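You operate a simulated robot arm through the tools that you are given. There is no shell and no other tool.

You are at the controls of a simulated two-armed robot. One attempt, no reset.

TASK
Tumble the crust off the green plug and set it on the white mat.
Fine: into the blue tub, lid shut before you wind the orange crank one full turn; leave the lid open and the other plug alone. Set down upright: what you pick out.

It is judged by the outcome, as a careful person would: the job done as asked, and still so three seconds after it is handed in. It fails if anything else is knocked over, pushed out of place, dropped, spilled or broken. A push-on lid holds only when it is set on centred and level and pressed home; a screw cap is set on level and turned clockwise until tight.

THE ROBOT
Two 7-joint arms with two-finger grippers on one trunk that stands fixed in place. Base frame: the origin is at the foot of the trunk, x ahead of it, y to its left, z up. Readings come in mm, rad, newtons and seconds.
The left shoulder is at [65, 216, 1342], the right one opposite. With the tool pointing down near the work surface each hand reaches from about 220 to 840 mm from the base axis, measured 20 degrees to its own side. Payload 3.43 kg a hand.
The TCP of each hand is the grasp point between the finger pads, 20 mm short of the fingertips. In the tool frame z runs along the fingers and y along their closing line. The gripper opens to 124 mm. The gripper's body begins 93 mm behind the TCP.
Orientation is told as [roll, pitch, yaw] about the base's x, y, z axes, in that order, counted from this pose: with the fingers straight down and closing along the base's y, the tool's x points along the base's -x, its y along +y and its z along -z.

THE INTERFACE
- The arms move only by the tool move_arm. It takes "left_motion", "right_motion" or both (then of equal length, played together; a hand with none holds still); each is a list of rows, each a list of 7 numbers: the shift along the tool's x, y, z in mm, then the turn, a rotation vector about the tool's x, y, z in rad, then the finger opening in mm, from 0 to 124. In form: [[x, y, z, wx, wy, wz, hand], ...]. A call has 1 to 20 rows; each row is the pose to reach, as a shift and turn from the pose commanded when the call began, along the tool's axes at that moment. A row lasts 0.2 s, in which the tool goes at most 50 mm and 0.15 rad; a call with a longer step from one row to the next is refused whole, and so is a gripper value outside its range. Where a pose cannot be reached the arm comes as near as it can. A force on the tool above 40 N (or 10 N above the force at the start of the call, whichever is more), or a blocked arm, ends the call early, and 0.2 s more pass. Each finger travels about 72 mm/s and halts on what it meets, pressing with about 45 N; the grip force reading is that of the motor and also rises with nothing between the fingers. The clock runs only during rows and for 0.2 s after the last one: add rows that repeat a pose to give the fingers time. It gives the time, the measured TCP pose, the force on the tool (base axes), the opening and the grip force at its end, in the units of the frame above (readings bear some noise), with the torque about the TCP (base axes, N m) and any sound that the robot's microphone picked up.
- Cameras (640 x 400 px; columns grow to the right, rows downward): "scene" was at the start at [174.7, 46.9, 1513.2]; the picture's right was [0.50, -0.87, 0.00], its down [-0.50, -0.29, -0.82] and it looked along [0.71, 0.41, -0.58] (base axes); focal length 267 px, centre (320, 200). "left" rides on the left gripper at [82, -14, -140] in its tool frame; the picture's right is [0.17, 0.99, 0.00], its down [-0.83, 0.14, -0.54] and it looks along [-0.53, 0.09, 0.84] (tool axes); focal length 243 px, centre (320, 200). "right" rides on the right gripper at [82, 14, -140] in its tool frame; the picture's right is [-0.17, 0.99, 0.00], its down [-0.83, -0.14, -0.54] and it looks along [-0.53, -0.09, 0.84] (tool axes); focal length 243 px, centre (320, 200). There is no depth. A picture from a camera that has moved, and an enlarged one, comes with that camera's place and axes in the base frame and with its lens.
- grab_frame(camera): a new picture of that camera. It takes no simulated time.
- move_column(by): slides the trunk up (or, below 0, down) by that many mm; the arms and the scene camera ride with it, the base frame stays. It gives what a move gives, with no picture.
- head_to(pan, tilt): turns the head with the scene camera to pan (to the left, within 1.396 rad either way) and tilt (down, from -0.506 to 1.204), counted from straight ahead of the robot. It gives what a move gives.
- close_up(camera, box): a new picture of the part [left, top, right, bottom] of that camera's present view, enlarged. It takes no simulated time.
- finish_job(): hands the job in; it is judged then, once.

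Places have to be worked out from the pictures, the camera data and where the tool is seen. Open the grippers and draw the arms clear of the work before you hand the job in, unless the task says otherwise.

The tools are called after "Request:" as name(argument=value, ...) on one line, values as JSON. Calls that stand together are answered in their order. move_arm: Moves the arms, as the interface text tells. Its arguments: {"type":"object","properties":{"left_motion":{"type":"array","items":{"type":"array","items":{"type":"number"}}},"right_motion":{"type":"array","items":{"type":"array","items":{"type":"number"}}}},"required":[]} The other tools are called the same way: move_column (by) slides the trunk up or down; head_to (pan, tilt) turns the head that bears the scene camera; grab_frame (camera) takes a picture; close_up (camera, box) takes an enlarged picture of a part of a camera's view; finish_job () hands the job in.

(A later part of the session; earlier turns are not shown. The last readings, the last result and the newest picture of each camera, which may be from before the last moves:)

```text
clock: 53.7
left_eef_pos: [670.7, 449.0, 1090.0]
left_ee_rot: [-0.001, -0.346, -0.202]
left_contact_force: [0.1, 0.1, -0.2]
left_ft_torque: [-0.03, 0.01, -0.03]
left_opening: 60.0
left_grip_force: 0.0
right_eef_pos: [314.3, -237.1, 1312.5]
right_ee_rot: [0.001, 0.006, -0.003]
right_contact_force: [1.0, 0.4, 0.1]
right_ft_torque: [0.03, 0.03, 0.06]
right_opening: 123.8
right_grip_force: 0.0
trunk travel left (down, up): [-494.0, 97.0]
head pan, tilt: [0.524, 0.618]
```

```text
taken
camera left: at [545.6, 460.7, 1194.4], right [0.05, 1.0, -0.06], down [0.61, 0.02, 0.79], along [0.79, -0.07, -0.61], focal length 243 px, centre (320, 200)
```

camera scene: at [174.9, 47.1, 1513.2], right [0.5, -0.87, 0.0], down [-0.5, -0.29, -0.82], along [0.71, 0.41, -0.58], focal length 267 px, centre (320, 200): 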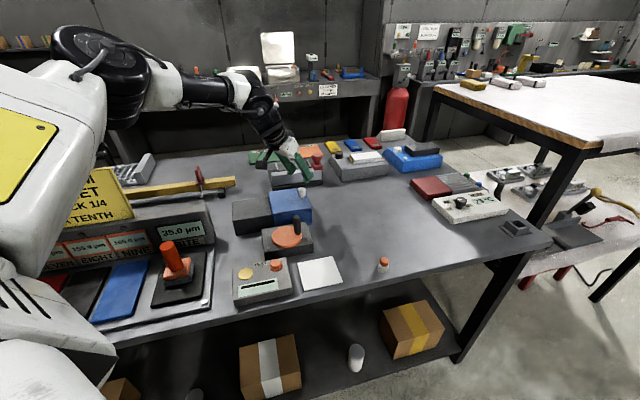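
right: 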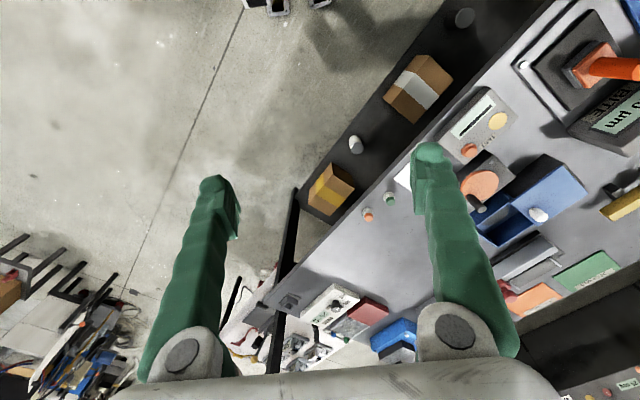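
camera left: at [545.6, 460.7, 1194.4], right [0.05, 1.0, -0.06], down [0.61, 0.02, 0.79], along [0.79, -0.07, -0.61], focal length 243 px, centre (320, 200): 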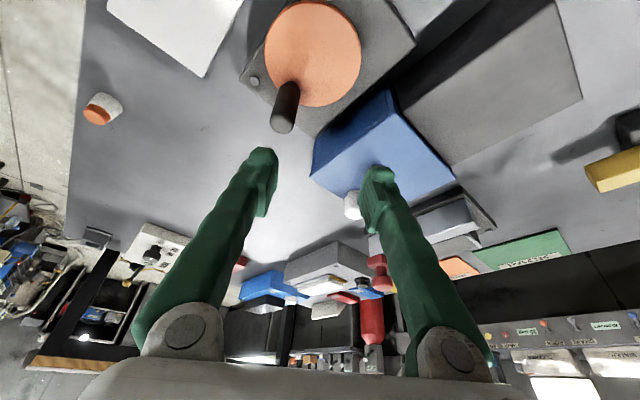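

Request:
close_up(camera="left", box=[220, 0, 428, 130])

Request:
close_up(camera="scene", box=[244, 202, 340, 262])

```text
3.08 times, centred on (324, 65) of left
camera zoom: at [545.6, 460.7, 1194.4], right [0.05, 1.0, -0.06], down [0.61, 0.02, 0.79], along [0.79, -0.07, -0.61], focal length 746 px, centre (308, 615)
```

zoom: 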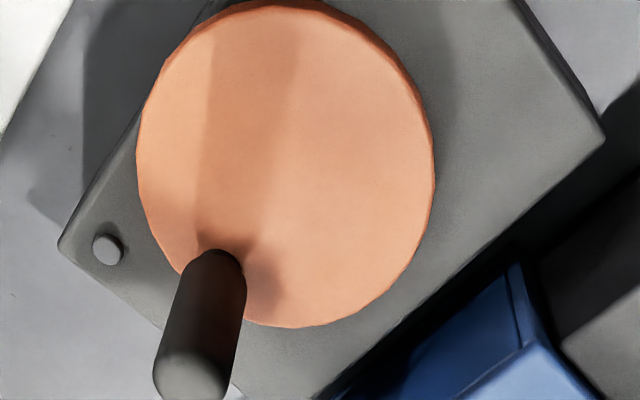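

```text
6.67 times, centred on (292, 232) of scene
camera zoom: at [175.5, 46.9, 1513.1], right [0.5, -0.87, 0.0], down [-0.5, -0.29, -0.81], along [0.71, 0.41, -0.58], focal length 1779 px, centre (507, -13)
```

zoom: 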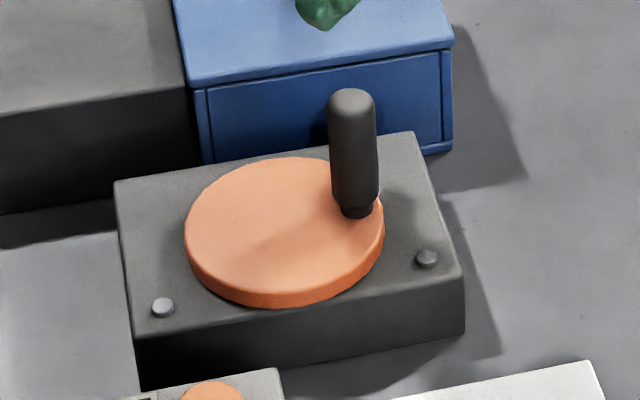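

The crank's handle post stands at the disc's right side: centre about (645, 437), handle about (669, 413.5), radius ≈ 34, post top ≈ 1005. I turn the hand to yaw +0.785 and bring it above the post at z ≈ 1075.

Request:
move_arm(left_motion=[[0.2, -5.3, 2.2, -0.048, 0, -0.1326, 60], [0.4, -10.5, 4.4, -0.096, 0, -0.265, 60], [0.6, -15.8, 6.6, -0.144, 0, -0.398, 60], [0.8, -21, 8.8, -0.192, 0, -0.53, 60], [1, -26.3, 11, -0.24, 0, -0.663, 60], [1.2, -31.6, 13.2, -0.288, 0, -0.795, 60], [1.3, -36.9, 15.4, -0.3356, 0, -0.928, 60], [1.3, -36.9, 15.4, -0.3356, 0, -0.928, 60]])

Request:
grab_frame(camera="left")

Request:
close_up(camera="scene", box=[220, 160, 348, 240])

```text
clock: 55.5
left_eef_pos: [687.5, 428.5, 1073.3]
left_ee_rot: [0.0, -0.346, 0.783]
left_contact_force: [-0.1, -0.8, 0.3]
left_ft_torque: [-0.01, -0.03, 0.0]
left_opening: 59.9
left_grip_force: 0.0
left hand out of reach, approached as far as the arm can: row 7, 8
right_eef_pos: [311.8, -238.1, 1312.1]
right_ee_rot: [0.003, 0.004, -0.004]
right_contact_force: [-1.1, 0.0, 0.5]
right_ft_torque: [0.03, 0.01, 0.0]
right_opening: 124.0
right_grip_force: 0.1
trunk travel left (down, up): [-494.0, 97.0]
head pan, tilt: [0.524, 0.618]
```

```text
taken
camera left: at [608.8, 332.3, 1178.0], right [-0.81, 0.59, -0.06], down [0.33, 0.52, 0.79], along [0.49, 0.62, -0.61], focal length 243 px, centre (320, 200)
```

left: 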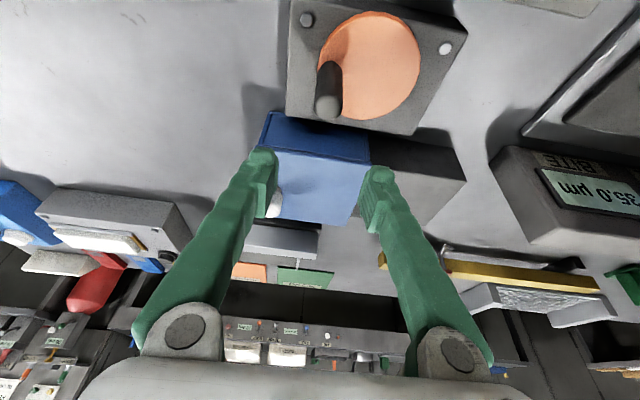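

```text
5.00 times, centred on (284, 200) of scene
camera zoom: at [172.8, 45.1, 1513.6], right [0.5, -0.87, 0.0], down [-0.5, -0.29, -0.82], along [0.71, 0.41, -0.58], focal length 1334 px, centre (500, 200)
```

zoom: 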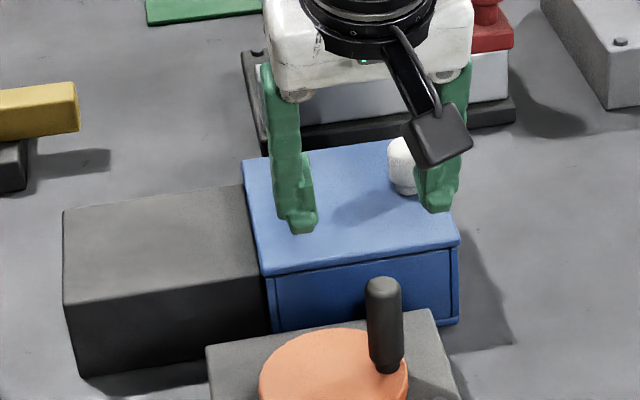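

Yaw +0.785 is out of the wrist's range this close in. I go back to yaw −0.2 and place the hand over the handle post at z ≈ 1075.

Request:
move_arm(left_motion=[[0, 0, 0, 0.048, 0, 0.1323, 60], [0, 0, 0, 0.096, 0, 0.2646, 60], [4, 0.8, -1.4, 0.144, 0, 0.397, 60], [8, 1.6, -2.9, 0.191, 0, 0.529, 60], [12, 2.4, -4.4, 0.239, 0, 0.661, 60], [18, 3.5, -6.5, 0.287, 0, 0.794, 60], [23.6, 4.5, -8.6, 0.335, 0, 0.926, 60], [23.6, 4.5, -8.6, 0.335, 0, 0.926, 60]])

Request:
close_up(camera="left", box=[200, 40, 440, 190])

```text
clock: 57.3
left_eef_pos: [668.9, 414.3, 1071.4]
left_ee_rot: [0.0, -0.348, -0.204]
left_contact_force: [-0.5, -0.6, 0.5]
left_ft_torque: [-0.02, -0.03, -0.03]
left_opening: 59.9
left_grip_force: 0.1
right_eef_pos: [314.0, -237.6, 1312.4]
right_ee_rot: [0.001, 0.009, -0.003]
right_contact_force: [-0.5, -0.1, 0.5]
right_ft_torque: [0.01, -0.02, -0.02]
right_opening: 124.0
right_grip_force: 0.1
trunk travel left (down, up): [-494.0, 97.0]
head pan, tilt: [0.524, 0.618]
```

```text
2.67 times, centred on (320, 115) of left
camera zoom: at [542.4, 426.2, 1175.3], right [0.05, 1.0, -0.06], down [0.61, 0.02, 0.79], along [0.79, -0.07, -0.61], focal length 647 px, centre (320, 427)
```

zoom: 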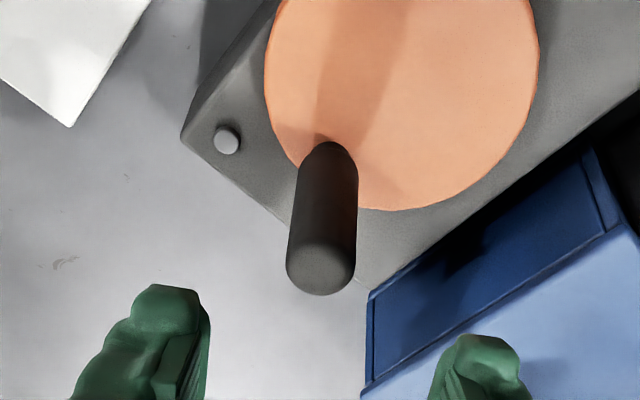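

The post appears midway between the fingers, slightly farther out. I correct by a few millimetres and lower to about z = 1030 to check before enclosing it.

Request:
move_arm(left_motion=[[4.9, -1.2, 20, 0, 0, 0, 60], [9.7, -2.5, 40, 0, 0, 0, 60], [9.7, -2.5, 40, 0, 0, 0, 60]])

Request:
close_up(camera="left", box=[200, 60, 440, 210])

Request:
close_up(camera="scene", box=[244, 180, 340, 240])

```text
clock: 58.1
left_eef_pos: [670.8, 412.4, 1031.3]
left_ee_rot: [-0.002, -0.348, -0.199]
left_contact_force: [-0.5, 0.7, -0.3]
left_ft_torque: [0.0, 0.01, 0.02]
left_opening: 60.1
left_grip_force: 0.1
right_eef_pos: [312.8, -236.7, 1312.4]
right_ee_rot: [0.0, 0.005, -0.003]
right_contact_force: [0.1, 0.3, -0.1]
right_ft_torque: [-0.01, -0.01, 0.02]
right_opening: 124.0
right_grip_force: 0.0
trunk travel left (down, up): [-494.0, 97.0]
head pan, tilt: [0.524, 0.618]
```

```text
2.67 times, centred on (320, 135) of left
camera zoom: at [545.6, 423.6, 1134.0], right [0.04, 1.0, -0.06], down [0.61, 0.02, 0.79], along [0.79, -0.07, -0.61], focal length 647 px, centre (320, 373)
```

zoom: 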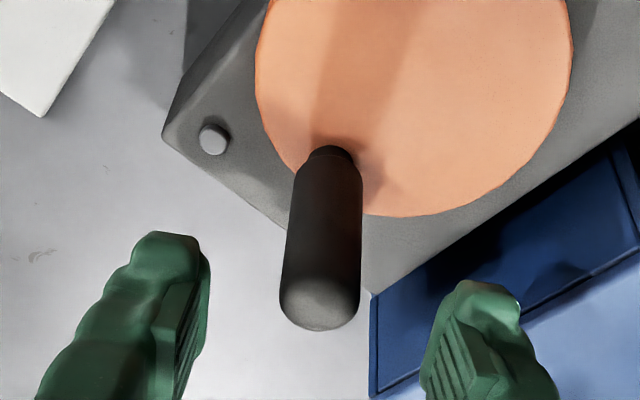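

```text
6.67 times, centred on (292, 210) of scene
camera zoom: at [174.1, 46.6, 1513.3], right [0.5, -0.87, 0.0], down [-0.5, -0.29, -0.82], along [0.71, 0.41, -0.58], focal length 1779 px, centre (507, 133)
```

zoom: 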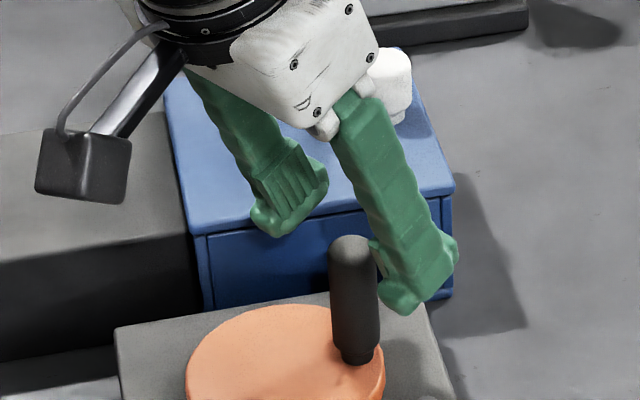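

The post is centred between the fingers (within 1–2 mm). I descend 41 mm to TCP z ≈ 990 and close on the post.

Request:
move_arm(left_motion=[[7, 0, 19.3, 0, 0, 0, 60], [13.9, 0, 38.5, 0, 0, 0, 60], [13.9, 0, 38.5, 0, 0, 0, 60], [13.9, 0, 38.5, 0, 0, 0, 40], [13.9, 0, 38.5, 0, 0, 0, 25], [13.9, 0, 38.5, 0, 0, 0, 14], [13.9, 0, 38.5, 0, 0, 0, 14], [13.9, 0, 38.5, 0, 0, 0, 14]])

Request:
close_up(camera="left", box=[200, 60, 440, 210])

Request:
close_up(camera="scene", box=[244, 190, 340, 250])

```text
clock: 59.9
left_eef_pos: [670.3, 409.8, 990.1]
left_ee_rot: [-0.002, -0.347, -0.2]
left_contact_force: [0.6, 1.2, -3.0]
left_ft_torque: [-0.03, -0.07, 0.01]
left_opening: 20.8
left_grip_force: 45.3
right_eef_pos: [313.3, -236.5, 1311.9]
right_ee_rot: [0.001, 0.007, -0.004]
right_contact_force: [0.2, 0.0, -0.5]
right_ft_torque: [0.01, -0.01, 0.02]
right_opening: 123.9
right_grip_force: 0.1
trunk travel left (down, up): [-494.0, 97.0]
head pan, tilt: [0.524, 0.618]
```

```text
2.67 times, centred on (320, 135) of left
camera zoom: at [546.0, 421.3, 1092.8], right [0.04, 1.0, -0.06], down [0.61, 0.02, 0.79], along [0.79, -0.07, -0.61], focal length 647 px, centre (320, 373)
```

zoom: 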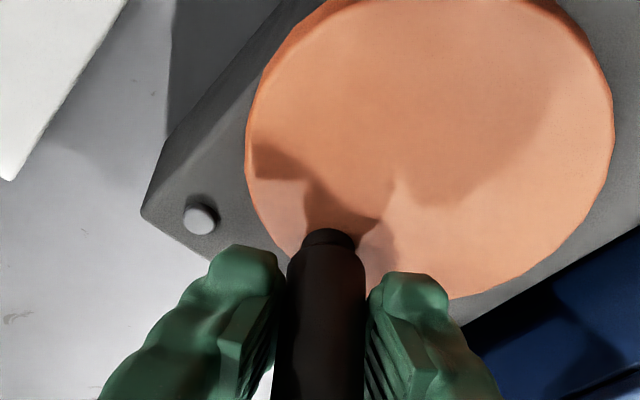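

```text
6.67 times, centred on (292, 220) of scene
camera zoom: at [175.1, 47.2, 1513.2], right [0.5, -0.87, 0.0], down [-0.5, -0.29, -0.81], along [0.71, 0.41, -0.58], focal length 1779 px, centre (507, 67)
```

zoom: 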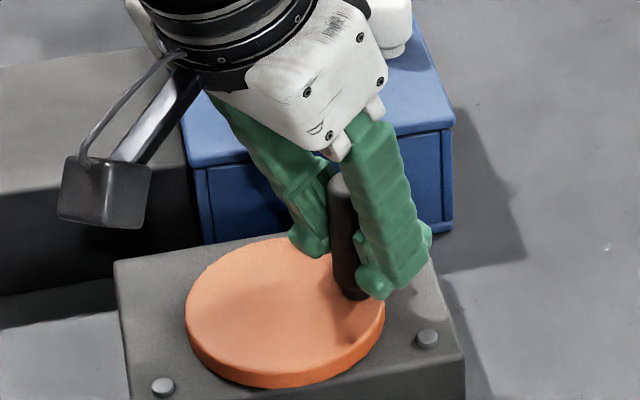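

The post is gripped (20.8 mm). The disc centre works out about (651.5, 436), handle radius ≈ 34. I test with a 20° clockwise arc at constant wrist yaw and watch force and torque.

Request:
move_arm(left_motion=[[1.88, -2.16, -0.68, 0, 0, 0, 14], [3.93, -4.14, -1.42, 0, 0, 0, 14], [6.14, -5.94, -2.22, 0, 0, 0, 14], [8.47, -7.51, -3.06, 0, 0, 0, 14]])

Request:
close_up(camera="scene", box=[244, 190, 340, 250])

```text
clock: 60.9
left_eef_pos: [662.6, 404.9, 988.5]
left_ee_rot: [-0.003, -0.347, -0.2]
left_contact_force: [14.2, 2.1, -9.2]
left_ft_torque: [0.0, -0.62, -0.41]
left_opening: 20.2
left_grip_force: 44.7
right_eef_pos: [315.0, -235.6, 1311.0]
right_ee_rot: [0.001, 0.009, -0.003]
right_contact_force: [-0.6, -0.2, -0.1]
right_ft_torque: [-0.03, 0.0, -0.02]
right_opening: 124.1
right_grip_force: 0.0
trunk travel left (down, up): [-494.0, 97.0]
head pan, tilt: [0.524, 0.618]
```

```text
6.67 times, centred on (292, 220) of scene
camera zoom: at [177.8, 48.0, 1512.8], right [0.5, -0.87, 0.0], down [-0.5, -0.29, -0.81], along [0.7, 0.41, -0.58], focal length 1779 px, centre (507, 67)
```

zoom: 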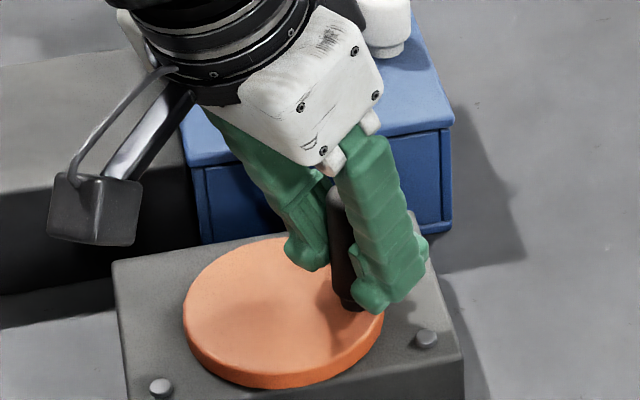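

The crank turned about 15–18° but the post doesn't spin in the pads (torque −0.41 N m), so I let the wrist turn along. I continue the clockwise arc with the yaw following.

Request:
move_arm(left_motion=[[3.3, -1.47, -1.19, 0.0396, 0, 0.1094, 14], [6.71, -2.52, -2.43, 0.0792, 0, 0.2188, 14], [10.23, -3.14, -3.7, 0.1188, 0, 0.3282, 14], [13.8, -3.32, -4.99, 0.1584, 0, 0.4376, 14], [17.35, -3.05, -6.27, 0.198, 0, 0.547, 14]])

Request:
close_up(camera="scene", box=[244, 190, 340, 250])

```text
clock: 62.1
left_eef_pos: [639.8, 403.5, 989.8]
left_ee_rot: [-0.006, -0.347, -0.785]
left_contact_force: [3.4, -23.5, -13.4]
left_ft_torque: [-0.42, -0.35, -0.27]
left_opening: 20.6
left_grip_force: 45.2
right_eef_pos: [315.9, -239.6, 1311.8]
right_ee_rot: [0.002, 0.007, -0.005]
right_contact_force: [1.0, -0.2, 1.1]
right_ft_torque: [-0.04, -0.01, -0.02]
right_opening: 123.9
right_grip_force: 0.1
trunk travel left (down, up): [-494.0, 97.0]
head pan, tilt: [0.524, 0.618]
```

```text
6.67 times, centred on (292, 220) of scene
camera zoom: at [176.6, 44.3, 1513.0], right [0.5, -0.87, 0.0], down [-0.5, -0.29, -0.82], along [0.71, 0.41, -0.58], focal length 1779 px, centre (507, 67)
```

zoom: 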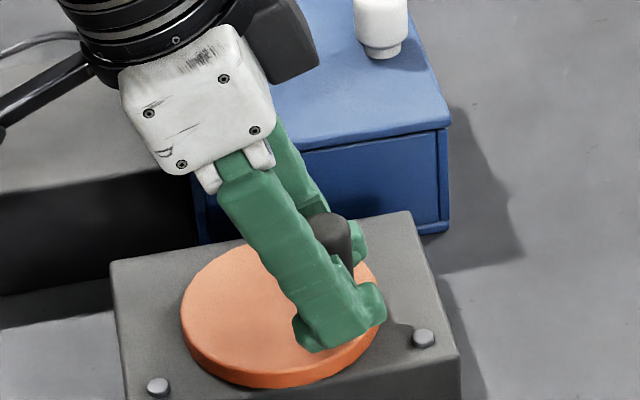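

The crank followed to about −104° (52° turned so far), with 23 N sideways because my circle was slightly off; refitting the three points gives centre (649.6, 435.1), r = 34.3. I continue the arc with the refined circle.

Request:
move_arm(left_motion=[[3.41, -3.51, -0.17, 0.0396, 0, 0.1094, 14], [6.82, -4.66, -1.41, 0.0792, 0, 0.2188, 14], [10.39, -5.4, -2.7, 0.1188, 0, 0.3282, 14], [13.95, -5.68, -3.98, 0.1584, 0, 0.4376, 14]])

Request:
close_up(camera="scene", box=[244, 190, 340, 250])

```text
clock: 63.1
left_eef_pos: [626.1, 410.7, 988.2]
left_ee_rot: [-0.001, -0.346, -1.249]
left_contact_force: [-6.7, -17.7, -6.6]
left_ft_torque: [-0.38, 0.1, -0.17]
left_opening: 20.6
left_grip_force: 44.5
right_eef_pos: [312.8, -239.1, 1311.5]
right_ee_rot: [0.002, 0.007, -0.005]
right_contact_force: [0.2, -0.1, 0.5]
right_ft_torque: [0.0, 0.04, -0.01]
right_opening: 123.9
right_grip_force: 0.0
trunk travel left (down, up): [-494.0, 97.0]
head pan, tilt: [0.524, 0.618]
```

```text
6.67 times, centred on (292, 220) of scene
camera zoom: at [174.5, 44.5, 1513.3], right [0.5, -0.87, 0.0], down [-0.5, -0.29, -0.82], along [0.71, 0.41, -0.58], focal length 1779 px, centre (507, 67)
```

zoom: 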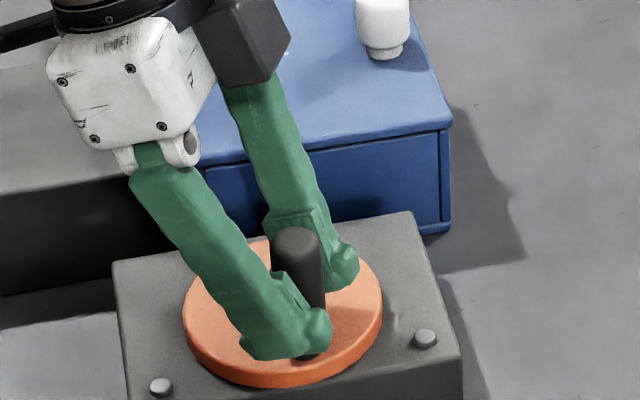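

Yaw −1.25 was reached without trouble; handle is now near (627, 408), about 78° turned. I continue the arc another 26° with a slightly larger circle (centre (649.3, 436.8), r ≈ 36).

Request:
move_arm(left_motion=[[3.27, -2.53, -0.65, 0.0396, 0, 0.1094, 14], [6.82, -3.89, -1.94, 0.0792, 0, 0.2188, 14], [10.49, -4.83, -3.26, 0.1188, 0, 0.3282, 14], [14.24, -5.31, -4.62, 0.1584, 0, 0.4376, 14]])

Request:
close_up(camera="scene", box=[244, 190, 340, 250])

```text
clock: 64.1
left_eef_pos: [616.1, 422.6, 988.2]
left_ee_rot: [0.0, -0.348, -1.716]
left_contact_force: [-11.6, -15.1, -3.8]
left_ft_torque: [-0.27, 0.11, -0.27]
left_opening: 20.6
left_grip_force: 45.1
right_eef_pos: [312.3, -238.1, 1311.8]
right_ee_rot: [0.003, 0.006, -0.004]
right_contact_force: [0.3, -0.6, -0.8]
right_ft_torque: [0.0, 0.02, 0.0]
right_opening: 124.1
right_grip_force: 0.0
trunk travel left (down, up): [-494.0, 97.0]
head pan, tilt: [0.524, 0.618]
```

```text
6.67 times, centred on (292, 220) of scene
camera zoom: at [173.4, 44.7, 1513.4], right [0.5, -0.87, 0.0], down [-0.5, -0.29, -0.82], along [0.71, 0.41, -0.58], focal length 1779 px, centre (507, 67)
```

zoom: 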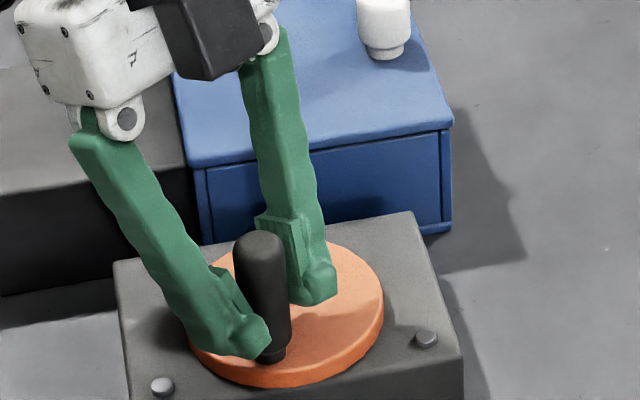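

About 100° turned now (handle at −151°). I release the post, and with fingers open wide I swing the wrist back by 2.0 rad around the post for a new grip.

Request:
move_arm(left_motion=[[0, 0, 0, 0, 0, 0, 35], [0, 0, 0, 0, 0, 0, 50], [0, 0, 0, 0, 0, 0, 62], [-0.35, -0.2, 0.05, -0.0486, 0, -0.1343, 62], [-0.7, -0.4, 0.1, -0.0971, 0, -0.2686, 62], [-1, -0.6, 0.15, -0.1457, 0, -0.4029, 62], [-1.4, -0.85, 0.2, -0.1943, 0, -0.5371, 62], [-1.7, -1.1, 0.25, -0.2429, 0, -0.6714, 62], [-2.1, -1.3, 0.3, -0.2914, 0, -0.8057, 62], [-2.4, -1.5, 0.35, -0.34, 0, -0.94, 62]])

Request:
close_up(camera="left", box=[200, 60, 440, 210])

Request:
close_up(camera="scene", box=[244, 190, 340, 250])

```text
clock: 66.3
left_eef_pos: [616.0, 420.8, 990.3]
left_ee_rot: [-0.001, -0.35, -0.71]
left_contact_force: [0.5, 0.7, 0.1]
left_ft_torque: [0.01, -0.01, 0.02]
left_opening: 62.1
left_grip_force: 0.1
right_eef_pos: [312.9, -237.5, 1313.3]
right_ee_rot: [-0.002, 0.006, -0.003]
right_contact_force: [0.4, -0.2, 0.1]
right_ft_torque: [0.01, 0.0, 0.04]
right_opening: 124.0
right_grip_force: 0.1
trunk travel left (down, up): [-494.0, 97.0]
head pan, tilt: [0.524, 0.618]
```

```text
2.67 times, centred on (320, 135) of left
camera zoom: at [511.7, 492.7, 1093.2], right [0.53, 0.85, -0.06], down [0.54, -0.28, 0.79], along [0.65, -0.45, -0.61], focal length 647 px, centre (320, 373)
```

zoom: 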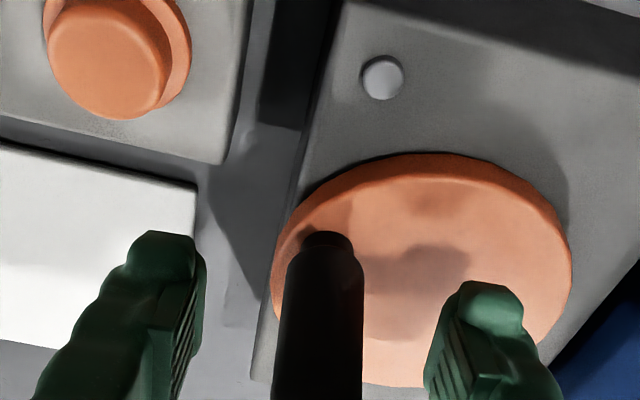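

```text
6.67 times, centred on (292, 220) of scene
camera zoom: at [174.4, 46.7, 1513.3], right [0.5, -0.87, 0.0], down [-0.5, -0.29, -0.82], along [0.71, 0.41, -0.58], focal length 1779 px, centre (507, 67)
```

zoom: 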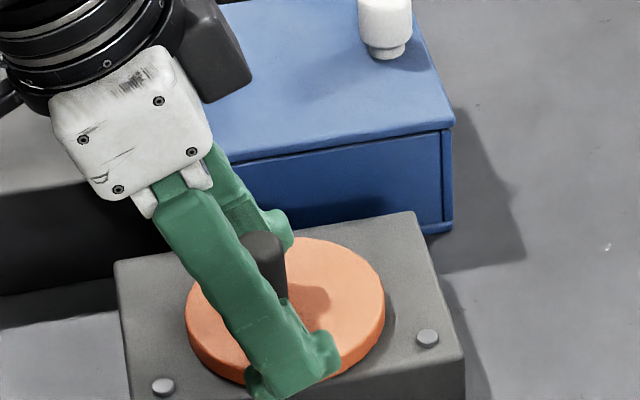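

The crank box has not shifted and the post stays centred between the open fingers. I swing the remaining 1.0 rad to yaw ≈ +0.29 and close again.

Request:
move_arm(left_motion=[[0, -0.3, 0, -0.049, 0, -0.134, 62], [0, -0.7, 0, -0.098, 0, -0.268, 62], [0, -1, 0, -0.147, 0, -0.402, 62], [0, -1.4, 0, -0.196, 0, -0.537, 62], [0, -1.7, 0, -0.245, 0, -0.671, 62], [0, -2.1, 0, -0.294, 0, -0.805, 62], [0, -2.4, 0, -0.343, 0, -0.939, 62], [0, -2.4, 0, -0.343, 0, -0.939, 62]])

Request:
close_up(camera="left", box=[200, 60, 440, 210])

Request:
close_up(camera="scene", box=[244, 190, 340, 250])

```text
clock: 68.1
left_eef_pos: [614.2, 420.2, 988.8]
left_ee_rot: [0.002, -0.348, 0.286]
left_contact_force: [-0.6, 0.3, -0.6]
left_ft_torque: [0.04, -0.01, 0.02]
left_opening: 62.2
left_grip_force: 0.0
right_eef_pos: [313.1, -238.1, 1312.9]
right_ee_rot: [0.0, 0.007, -0.004]
right_contact_force: [0.3, 0.8, 0.2]
right_ft_torque: [-0.02, 0.0, -0.02]
right_opening: 124.0
right_grip_force: 0.0
trunk travel left (down, up): [-494.0, 97.0]
head pan, tilt: [0.524, 0.618]
```

```text
2.67 times, centred on (320, 135) of left
camera zoom: at [498.3, 372.5, 1093.0], right [-0.43, 0.9, -0.06], down [0.53, 0.3, 0.79], along [0.73, 0.31, -0.61], focal length 647 px, centre (320, 373)
```

zoom: 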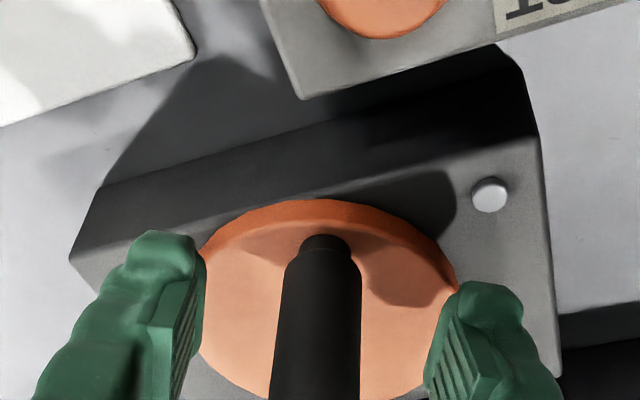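

```text
6.67 times, centred on (292, 220) of scene
camera zoom: at [174.6, 47.2, 1513.2], right [0.5, -0.87, 0.0], down [-0.5, -0.29, -0.82], along [0.71, 0.41, -0.58], focal length 1779 px, centre (507, 67)
```

zoom: 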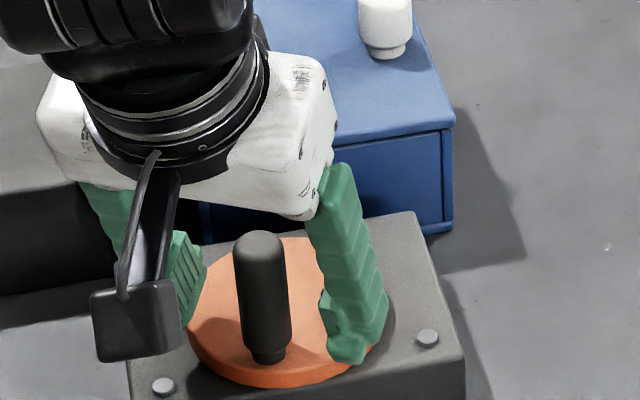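

Good: the post stands midway between the fingers at yaw +0.29. I close on it.

Request:
move_arm(left_motion=[[0, 0, 0, 0, 0, 0, 45], [0, 0, 0, 0, 0, 0, 30], [0, 0, 0, 0, 0, 0, 14], [0, 0, 0, 0, 0, 0, 14], [0, 0, 0, 0, 0, 0, 14]])

Request:
close_up(camera="left", box=[200, 60, 440, 210])

```text
clock: 69.3
left_eef_pos: [615.4, 421.2, 989.6]
left_ee_rot: [0.001, -0.347, 0.286]
left_contact_force: [0.3, -1.2, -1.7]
left_ft_torque: [0.04, -0.04, -0.07]
left_opening: 20.5
left_grip_force: 45.3
right_eef_pos: [313.3, -238.2, 1313.1]
right_ee_rot: [0.0, 0.007, -0.003]
right_contact_force: [0.1, -0.4, 0.1]
right_ft_torque: [-0.02, 0.0, 0.0]
right_opening: 124.1
right_grip_force: 0.1
trunk travel left (down, up): [-494.0, 97.0]
head pan, tilt: [0.524, 0.618]
```

```text
2.67 times, centred on (320, 135) of left
camera zoom: at [498.4, 372.4, 1092.9], right [-0.43, 0.9, -0.06], down [0.53, 0.3, 0.79], along [0.73, 0.31, -0.61], focal length 647 px, centre (320, 373)
```

zoom: 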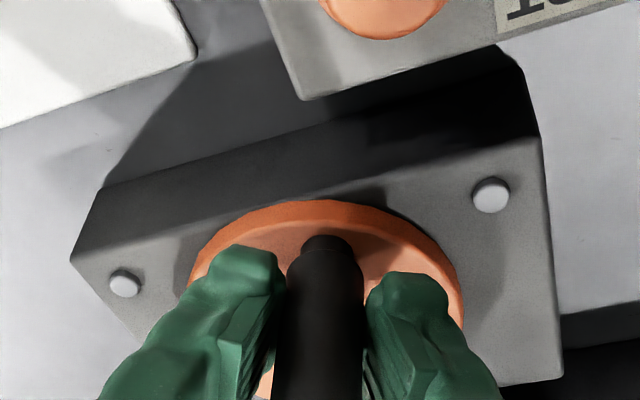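

Gripped again at 20.5 mm with no strain. I run the next 61° of the clockwise arc (8 rows) with the yaw following.

Request:
move_arm(left_motion=[[1.18, 5.04, -0.43, 0.0453, 0, 0.1253, 14], [1.01, 10.23, -0.37, 0.0906, 0, 0.2506, 14], [0.18, 15.34, -0.07, 0.1359, 0, 0.3759, 14], [-1.27, 20.3, 0.46, 0.1812, 0, 0.5012, 14], [-3.34, 25, 1.21, 0.2265, 0, 0.6265, 14], [-5.97, 29.38, 2.16, 0.2718, 0, 0.7518, 14], [-9.12, 33.35, 3.3, 0.3171, 0, 0.8771, 14], [-12.75, 36.82, 4.61, 0.3624, 0, 1.0024, 14]])

Request:
close_up(camera="scene", box=[244, 190, 340, 250])

```text
clock: 71.1
left_eef_pos: [620.1, 457.5, 990.4]
left_ee_rot: [0.001, -0.348, -0.785]
left_contact_force: [14.0, -18.2, -4.7]
left_ft_torque: [-0.22, -0.04, -0.16]
left_opening: 20.6
left_grip_force: 44.6
right_eef_pos: [316.1, -239.8, 1311.0]
right_ee_rot: [0.001, 0.01, -0.003]
right_contact_force: [0.7, 0.5, -0.2]
right_ft_torque: [-0.02, 0.02, 0.01]
right_opening: 124.2
right_grip_force: 0.1
trunk travel left (down, up): [-494.0, 97.0]
head pan, tilt: [0.524, 0.618]
```

```text
6.67 times, centred on (292, 220) of scene
camera zoom: at [177.1, 44.1, 1513.0], right [0.5, -0.87, 0.0], down [-0.5, -0.29, -0.81], along [0.7, 0.41, -0.58], focal length 1779 px, centre (507, 67)
```

zoom: 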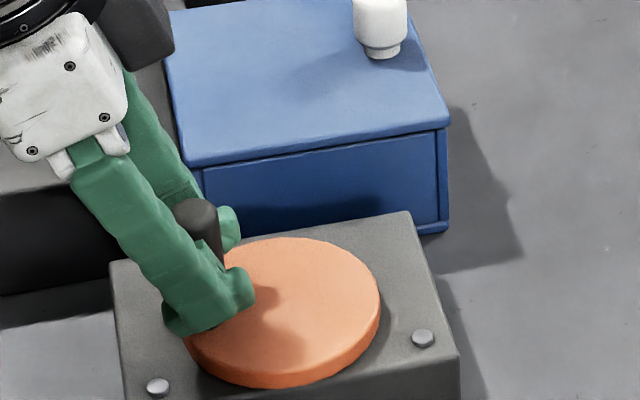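

About 173° turned. A least-squares fit of all handle readings gives centre (648.4, 434.5), r = 34.3; I use that for the next 53° of the arc.

Request:
move_arm(left_motion=[[-2.38, 5.45, 0.86, 0.0453, 0, 0.1253, 14], [-2.85, 10.35, 1.03, 0.0906, 0, 0.2506, 14], [-3.94, 15.16, 1.42, 0.1359, 0, 0.3759, 14], [-5.6, 19.74, 2.03, 0.1812, 0, 0.5012, 14], [-7.84, 24.06, 2.84, 0.2265, 0, 0.6265, 14], [-10.59, 28.03, 3.83, 0.2718, 0, 0.7518, 14], [-13.8, 31.58, 4.99, 0.3171, 0, 0.8771, 14]])

Request:
close_up(camera="scene", box=[244, 190, 340, 250])

```text
clock: 72.7
left_eef_pos: [648.2, 471.5, 990.7]
left_ee_rot: [-0.001, -0.343, -1.714]
left_contact_force: [-1.1, -17.1, -3.2]
left_ft_torque: [-0.2, 0.05, 0.03]
left_opening: 20.6
left_grip_force: 45.1
right_eef_pos: [313.2, -239.3, 1311.0]
right_ee_rot: [0.001, 0.007, -0.003]
right_contact_force: [1.6, -0.5, -0.3]
right_ft_torque: [0.0, 0.02, 0.01]
right_opening: 123.9
right_grip_force: 0.1
trunk travel left (down, up): [-494.0, 97.0]
head pan, tilt: [0.524, 0.618]
```

```text
6.67 times, centred on (292, 220) of scene
camera zoom: at [175.1, 44.2, 1513.2], right [0.5, -0.87, 0.0], down [-0.5, -0.29, -0.82], along [0.71, 0.41, -0.58], focal length 1779 px, centre (507, 67)
```

zoom: 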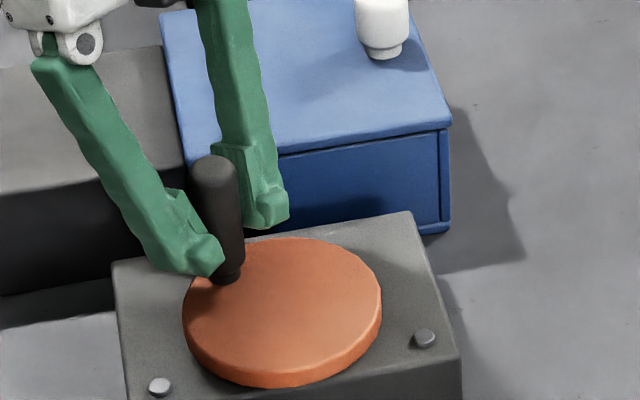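

About 223° turned, handle now at the disc's far-left side. I release, and swing the wrist back 2.0 rad around the post with a 50 mm opening.

Request:
move_arm(left_motion=[[0, 0, 0, 0, 0, 0, 35], [-1, -1, 0.5, 0, 0, 0, 50], [-1.5, -1.5, 0.8, 0, 0, 0, 50], [-1.7, -1.7, 0.9, -0.0453, 0, -0.1253, 50], [-1.9, -1.9, 1, -0.0906, 0, -0.2506, 50], [-2.1, -2.1, 1.1, -0.1359, 0, -0.3759, 50], [-2.3, -2.3, 1.2, -0.1812, 0, -0.5012, 50], [-2.5, -2.5, 1.3, -0.2265, 0, -0.6265, 50], [-2.7, -2.7, 1.4, -0.2718, 0, -0.7518, 50], [-2.9, -2.9, 1.5, -0.3171, 0, -0.8771, 50], [-3.1, -3.1, 1.6, -0.3624, 0, -1.0024, 50]])

Request:
close_up(camera="left", box=[200, 60, 440, 210])

Request:
close_up(camera="scene", box=[244, 190, 340, 250])

```text
clock: 75.1
left_eef_pos: [647.1, 469.3, 989.4]
left_ee_rot: [0.002, -0.348, -0.645]
left_contact_force: [0.7, 0.0, 0.4]
left_ft_torque: [0.0, 0.0, -0.03]
left_opening: 49.7
left_grip_force: 0.1
right_eef_pos: [313.4, -237.1, 1311.5]
right_ee_rot: [-0.001, 0.005, -0.003]
right_contact_force: [0.6, -0.6, -0.4]
right_ft_torque: [0.02, 0.02, 0.01]
right_opening: 124.0
right_grip_force: 0.0
trunk travel left (down, up): [-494.0, 97.0]
head pan, tilt: [0.524, 0.618]
```

```text
2.67 times, centred on (320, 135) of left
camera zoom: at [538.1, 532.9, 1093.0], right [0.47, 0.88, -0.05], down [0.56, -0.25, 0.79], along [0.68, -0.4, -0.61], focal length 647 px, centre (320, 373)
```

zoom: 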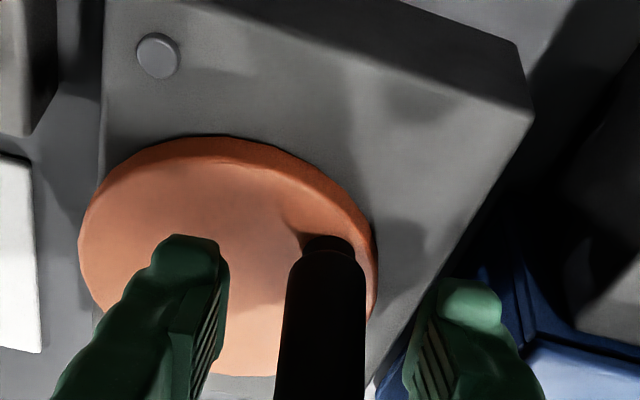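

```text
6.67 times, centred on (292, 220) of scene
camera zoom: at [174.4, 46.8, 1513.3], right [0.5, -0.87, 0.0], down [-0.5, -0.29, -0.82], along [0.71, 0.41, -0.58], focal length 1779 px, centre (507, 67)
```

zoom: 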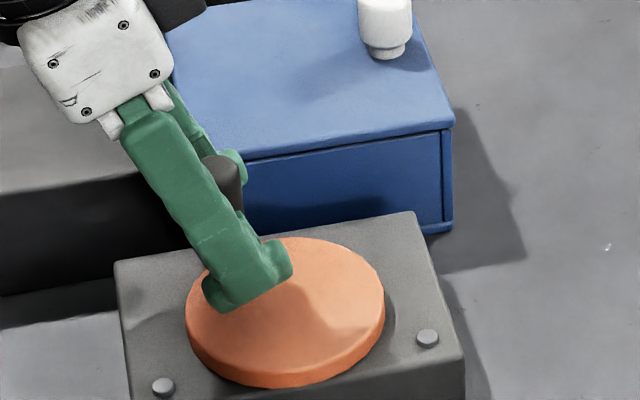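

The post remains inside the fingers. I finish the swing to yaw ≈ +0.29 and close on it again.

Request:
move_arm(left_motion=[[0.06, -0.3, 0, -0.0453, 0, -0.1253, 50], [0.12, -0.6, 0, -0.0906, 0, -0.2506, 50], [0.18, -0.9, 0, -0.1359, 0, -0.3759, 50], [0.24, -1.3, -0.1, -0.1812, 0, -0.5012, 50], [0.3, -1.6, -0.1, -0.2265, 0, -0.6265, 50], [0.36, -1.9, -0.1, -0.2718, 0, -0.7518, 50], [0.43, -2.2, -0.15, -0.3171, 0, -0.8771, 50], [0.43, -2.2, -0.15, -0.3171, 0, -0.8771, 50], [0.43, -2.2, -0.15, -0.3171, 0, -0.8771, 35], [0.43, -2.2, -0.15, -0.3171, 0, -0.8771, 22], [0.43, -2.2, -0.15, -0.3171, 0, -0.8771, 14], [0.43, -2.2, -0.15, -0.3171, 0, -0.8771, 14]])

Request:
close_up(camera="left", box=[200, 60, 440, 210])

Request:
close_up(camera="scene", box=[244, 190, 340, 250])

```text
clock: 77.7
left_eef_pos: [645.7, 467.6, 988.8]
left_ee_rot: [0.001, -0.346, 0.286]
left_contact_force: [0.3, 1.0, -2.2]
left_ft_torque: [0.04, -0.09, -0.08]
left_opening: 20.2
left_grip_force: 45.1
right_eef_pos: [314.3, -236.1, 1312.6]
right_ee_rot: [0.0, 0.006, -0.005]
right_contact_force: [0.1, 0.4, -0.2]
right_ft_torque: [0.0, 0.0, -0.01]
right_opening: 124.1
right_grip_force: 0.1
trunk travel left (down, up): [-494.0, 97.0]
head pan, tilt: [0.524, 0.618]
```

```text
2.67 times, centred on (320, 135) of left
camera zoom: at [528.9, 419.3, 1092.1], right [-0.43, 0.9, -0.06], down [0.53, 0.3, 0.79], along [0.73, 0.31, -0.61], focal length 647 px, centre (320, 373)
```

zoom: 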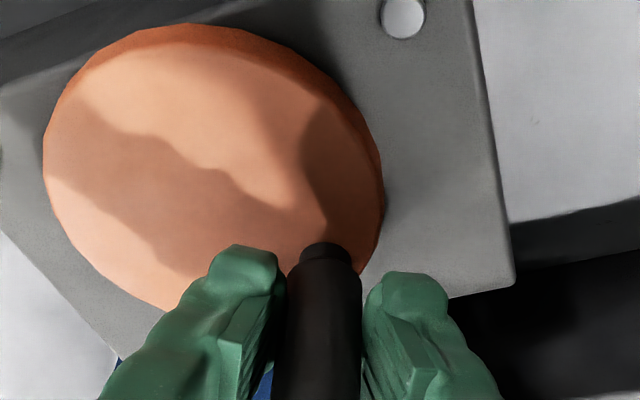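

```text
6.67 times, centred on (292, 220) of scene
camera zoom: at [174.8, 47.0, 1513.2], right [0.5, -0.87, 0.0], down [-0.5, -0.29, -0.82], along [0.71, 0.41, -0.58], focal length 1779 px, centre (507, 67)
```

zoom: 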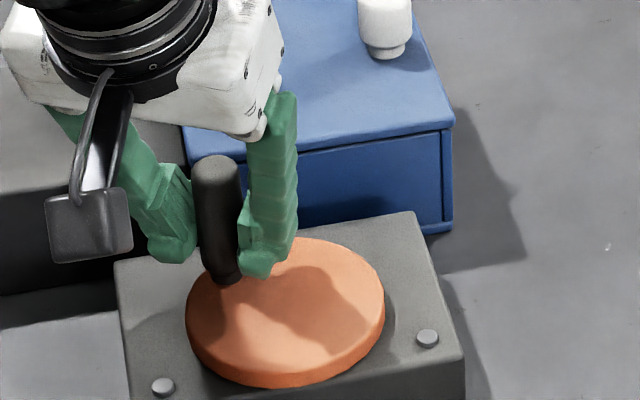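

Gripped again; handle at 90.5°, so about 137° of the full turn remains. I run the next 61° of the arc.

Request:
move_arm(left_motion=[[-4.12, -0.93, 1.49, 0.0453, 0, 0.1253, 14], [-7.98, -2.68, 2.89, 0.0906, 0, 0.2506, 14], [-11.59, -4.98, 4.19, 0.1359, 0, 0.3759, 14], [-14.87, -7.76, 5.38, 0.1812, 0, 0.5012, 14], [-17.77, -10.97, 6.43, 0.2265, 0, 0.6265, 14], [-20.25, -14.57, 7.33, 0.2718, 0, 0.7518, 14], [-22.26, -18.49, 8.05, 0.3171, 0, 0.8771, 14], [-23.75, -22.66, 8.59, 0.3624, 0, 1.0024, 14]])

Request:
close_up(camera="scene", box=[244, 190, 340, 250])

```text
clock: 79.5
left_eef_pos: [675.4, 453.1, 989.2]
left_ee_rot: [0.002, -0.345, -0.783]
left_contact_force: [0.4, -0.5, -3.5]
left_ft_torque: [-0.07, 0.03, 0.03]
left_opening: 20.2
left_grip_force: 45.2
right_eef_pos: [313.4, -236.4, 1311.3]
right_ee_rot: [0.0, 0.007, -0.004]
right_contact_force: [-0.2, -0.3, 0.1]
right_ft_torque: [-0.01, 0.0, 0.0]
right_opening: 124.1
right_grip_force: 0.1
trunk travel left (down, up): [-494.0, 97.0]
head pan, tilt: [0.524, 0.618]
```

```text
6.67 times, centred on (292, 220) of scene
camera zoom: at [175.1, 47.1, 1513.2], right [0.5, -0.87, 0.0], down [-0.5, -0.29, -0.81], along [0.71, 0.41, -0.58], focal length 1779 px, centre (507, 67)
```

zoom: 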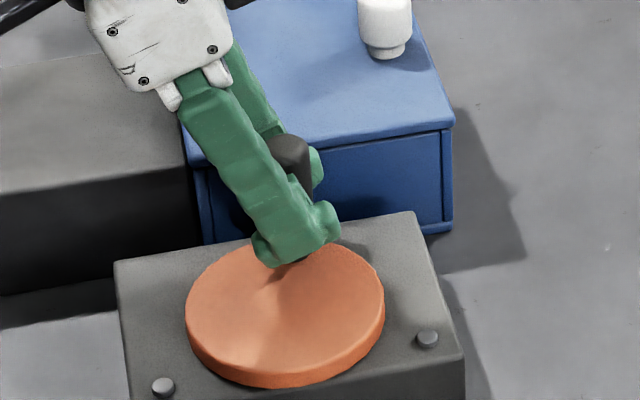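

Forces are nearly zero, so the fitted circle is right; handle at about 30°. I run the next 53° of the arc.

Request:
move_arm(left_motion=[[-4.04, -1.2, 1.46, 0.0453, 0, 0.1253, 14], [-7.9, -2.96, 2.86, 0.0906, 0, 0.2506, 14], [-11.5, -5.25, 4.16, 0.1359, 0, 0.3759, 14], [-14.78, -8.03, 5.35, 0.1812, 0, 0.5012, 14], [-17.7, -11.25, 6.4, 0.2265, 0, 0.6265, 14], [-20.17, -14.86, 7.29, 0.2718, 0, 0.7518, 14], [-22.17, -18.77, 8.02, 0.3171, 0, 0.8771, 14]])

Request:
close_up(camera="scene", box=[244, 190, 340, 250])

```text
clock: 81.0
left_eef_pos: [680.8, 429.0, 988.8]
left_ee_rot: [-0.005, -0.346, -1.585]
left_contact_force: [-12.8, 3.3, 12.5]
left_ft_torque: [0.09, -0.1, -0.12]
left_opening: 20.2
left_grip_force: 45.3
left hand out of reach, approached as far as the arm can: row 7
right_eef_pos: [313.1, -237.5, 1312.7]
right_ee_rot: [0.0, 0.004, -0.003]
right_contact_force: [0.0, -0.1, -1.0]
right_ft_torque: [0.0, 0.05, 0.01]
right_opening: 124.0
right_grip_force: 0.0
trunk travel left (down, up): [-494.0, 97.0]
head pan, tilt: [0.524, 0.618]
stopped in row 7 (left hand): the force on the tool passed its limit at 73 N (the readings are from after the stop); the commanded pose is now the measured one
```

```text
6.67 times, centred on (292, 220) of scene
camera zoom: at [173.4, 46.4, 1513.7], right [0.5, -0.87, 0.0], down [-0.5, -0.29, -0.82], along [0.71, 0.41, -0.58], focal length 1779 px, centre (507, 67)
```

zoom: 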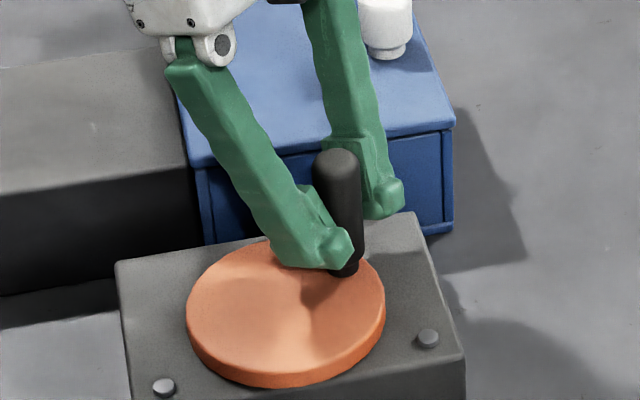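

The last row ran out of reach and the call stopped (about 328° turned so far); the crank box has not shifted. I release the post and swing the wrist back to yaw 0 for a last grip.

Request:
move_arm(left_motion=[[0, 0, 0, 0, 0, 0, 35], [-0.6, -0.6, 0.2, 0, 0, 0, 50], [-0.8, -0.8, 0.3, 0, 0, 0, 50], [-0.9, -0.9, 0.3, -0.0449, 0, -0.1242, 50], [-1.1, -1.1, 0.4, -0.0898, 0, -0.2484, 50], [-1.2, -1.2, 0.4, -0.1347, 0, -0.3726, 50], [-1.3, -1.3, 0.5, -0.1796, 0, -0.4968, 50], [-1.5, -1.5, 0.5, -0.2245, 0, -0.621, 50], [-1.6, -1.6, 0.6, -0.2694, 0, -0.7452, 50], [-1.8, -1.8, 0.6, -0.3143, 0, -0.8694, 50], [-1.9, -1.9, 0.7, -0.3592, 0, -0.9936, 50], [-2, -2, 0.7, -0.4041, 0, -1.1178, 50], [-2.2, -2.2, 0.8, -0.449, 0, -1.242, 50], [-2.3, -2.3, 0.8, -0.4939, 0, -1.3662, 50], [-2.4, -2.46, 0.86, -0.5388, 0, -1.4904, 50], [-2.4, -2.46, 0.86, -0.5388, 0, -1.4904, 50]])

Request:
close_up(camera="left", box=[200, 60, 440, 210])

Request:
close_up(camera="scene", box=[244, 190, 340, 250])

```text
clock: 84.4
left_eef_pos: [679.3, 426.6, 987.4]
left_ee_rot: [0.001, -0.345, -0.002]
left_contact_force: [-0.4, -0.2, -0.3]
left_ft_torque: [-0.01, 0.01, -0.01]
left_opening: 49.9
left_grip_force: 0.0
right_eef_pos: [312.6, -237.1, 1311.7]
right_ee_rot: [0.001, 0.007, -0.003]
right_contact_force: [-0.4, -0.2, 0.5]
right_ft_torque: [-0.01, -0.01, 0.0]
right_opening: 123.9
right_grip_force: 0.0
trunk travel left (down, up): [-494.0, 97.0]
head pan, tilt: [0.524, 0.618]
```

```text
2.67 times, centred on (320, 135) of left
camera zoom: at [553.8, 413.0, 1090.3], right [-0.15, 0.99, -0.06], down [0.6, 0.14, 0.79], along [0.79, 0.09, -0.61], focal length 647 px, centre (320, 373)
```

zoom: 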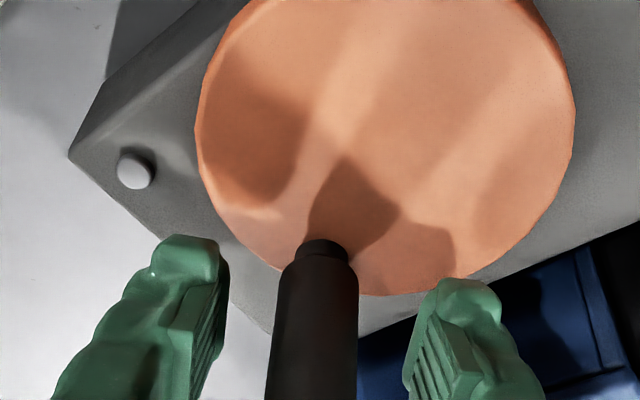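

```text
6.67 times, centred on (292, 220) of scene
camera zoom: at [174.6, 47.1, 1513.2], right [0.5, -0.87, 0.0], down [-0.5, -0.29, -0.82], along [0.71, 0.41, -0.58], focal length 1779 px, centre (507, 67)
```

zoom: 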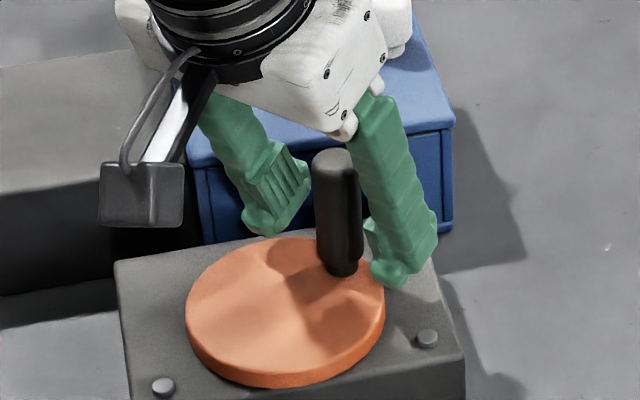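

The post is between the fingers, about 1 mm off-centre. I close on it for the final part of the turn.

Request:
move_arm(left_motion=[[0, -1, 0, 0, 0, 0, 40], [0, -1, 0, 0, 0, 0, 28], [0, -1, 0, 0, 0, 0, 14], [0, -1, 0, 0, 0, 0, 14]])

```text
clock: 85.4
left_eef_pos: [679.2, 426.2, 987.9]
left_ee_rot: [0.004, -0.345, -0.004]
left_contact_force: [0.2, -1.0, -0.6]
left_ft_torque: [0.01, -0.12, 0.02]
left_opening: 20.1
left_grip_force: 45.2
right_eef_pos: [312.9, -237.8, 1313.2]
right_ee_rot: [-0.001, 0.007, -0.003]
right_contact_force: [0.0, -0.5, -0.4]
right_ft_torque: [0.0, 0.0, 0.0]
right_opening: 123.8
right_grip_force: 0.1
trunk travel left (down, up): [-494.0, 97.0]
head pan, tilt: [0.524, 0.618]
```

Gripped with no strain; about 32° remains to the starting place. I run 38° so the crank goes just past a full turn.

Request:
move_arm(left_motion=[[1.47, -3.95, -0.53, 0.0453, 0, 0.1253, 14], [3.26, -7.72, -1.18, 0.0906, 0, 0.2506, 14], [5.52, -11.22, -2, 0.1359, 0, 0.3759, 14], [8.19, -14.35, -2.96, 0.1812, 0, 0.5012, 14], [11.22, -17.08, -4.06, 0.2265, 0, 0.6265, 14]])

Request:
close_up(camera="scene", box=[244, 190, 340, 250])

```text
clock: 86.6
left_eef_pos: [666.4, 407.7, 985.6]
left_ee_rot: [0.001, -0.345, -0.671]
left_contact_force: [-1.3, -3.5, 1.6]
left_ft_torque: [-0.18, -0.27, 0.09]
left_opening: 20.3
left_grip_force: 45.5
right_eef_pos: [312.2, -237.8, 1311.8]
right_ee_rot: [0.003, 0.007, -0.003]
right_contact_force: [-0.1, -0.2, -0.5]
right_ft_torque: [0.01, -0.03, -0.02]
right_opening: 123.9
right_grip_force: 0.1
trunk travel left (down, up): [-494.0, 97.0]
head pan, tilt: [0.524, 0.618]
```

```text
6.67 times, centred on (292, 220) of scene
camera zoom: at [174.5, 46.4, 1513.3], right [0.5, -0.87, 0.0], down [-0.5, -0.29, -0.82], along [0.71, 0.41, -0.58], focal length 1779 px, centre (507, 67)
```

zoom: 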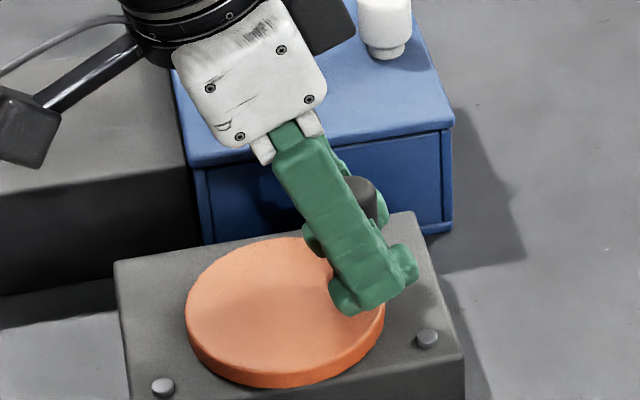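

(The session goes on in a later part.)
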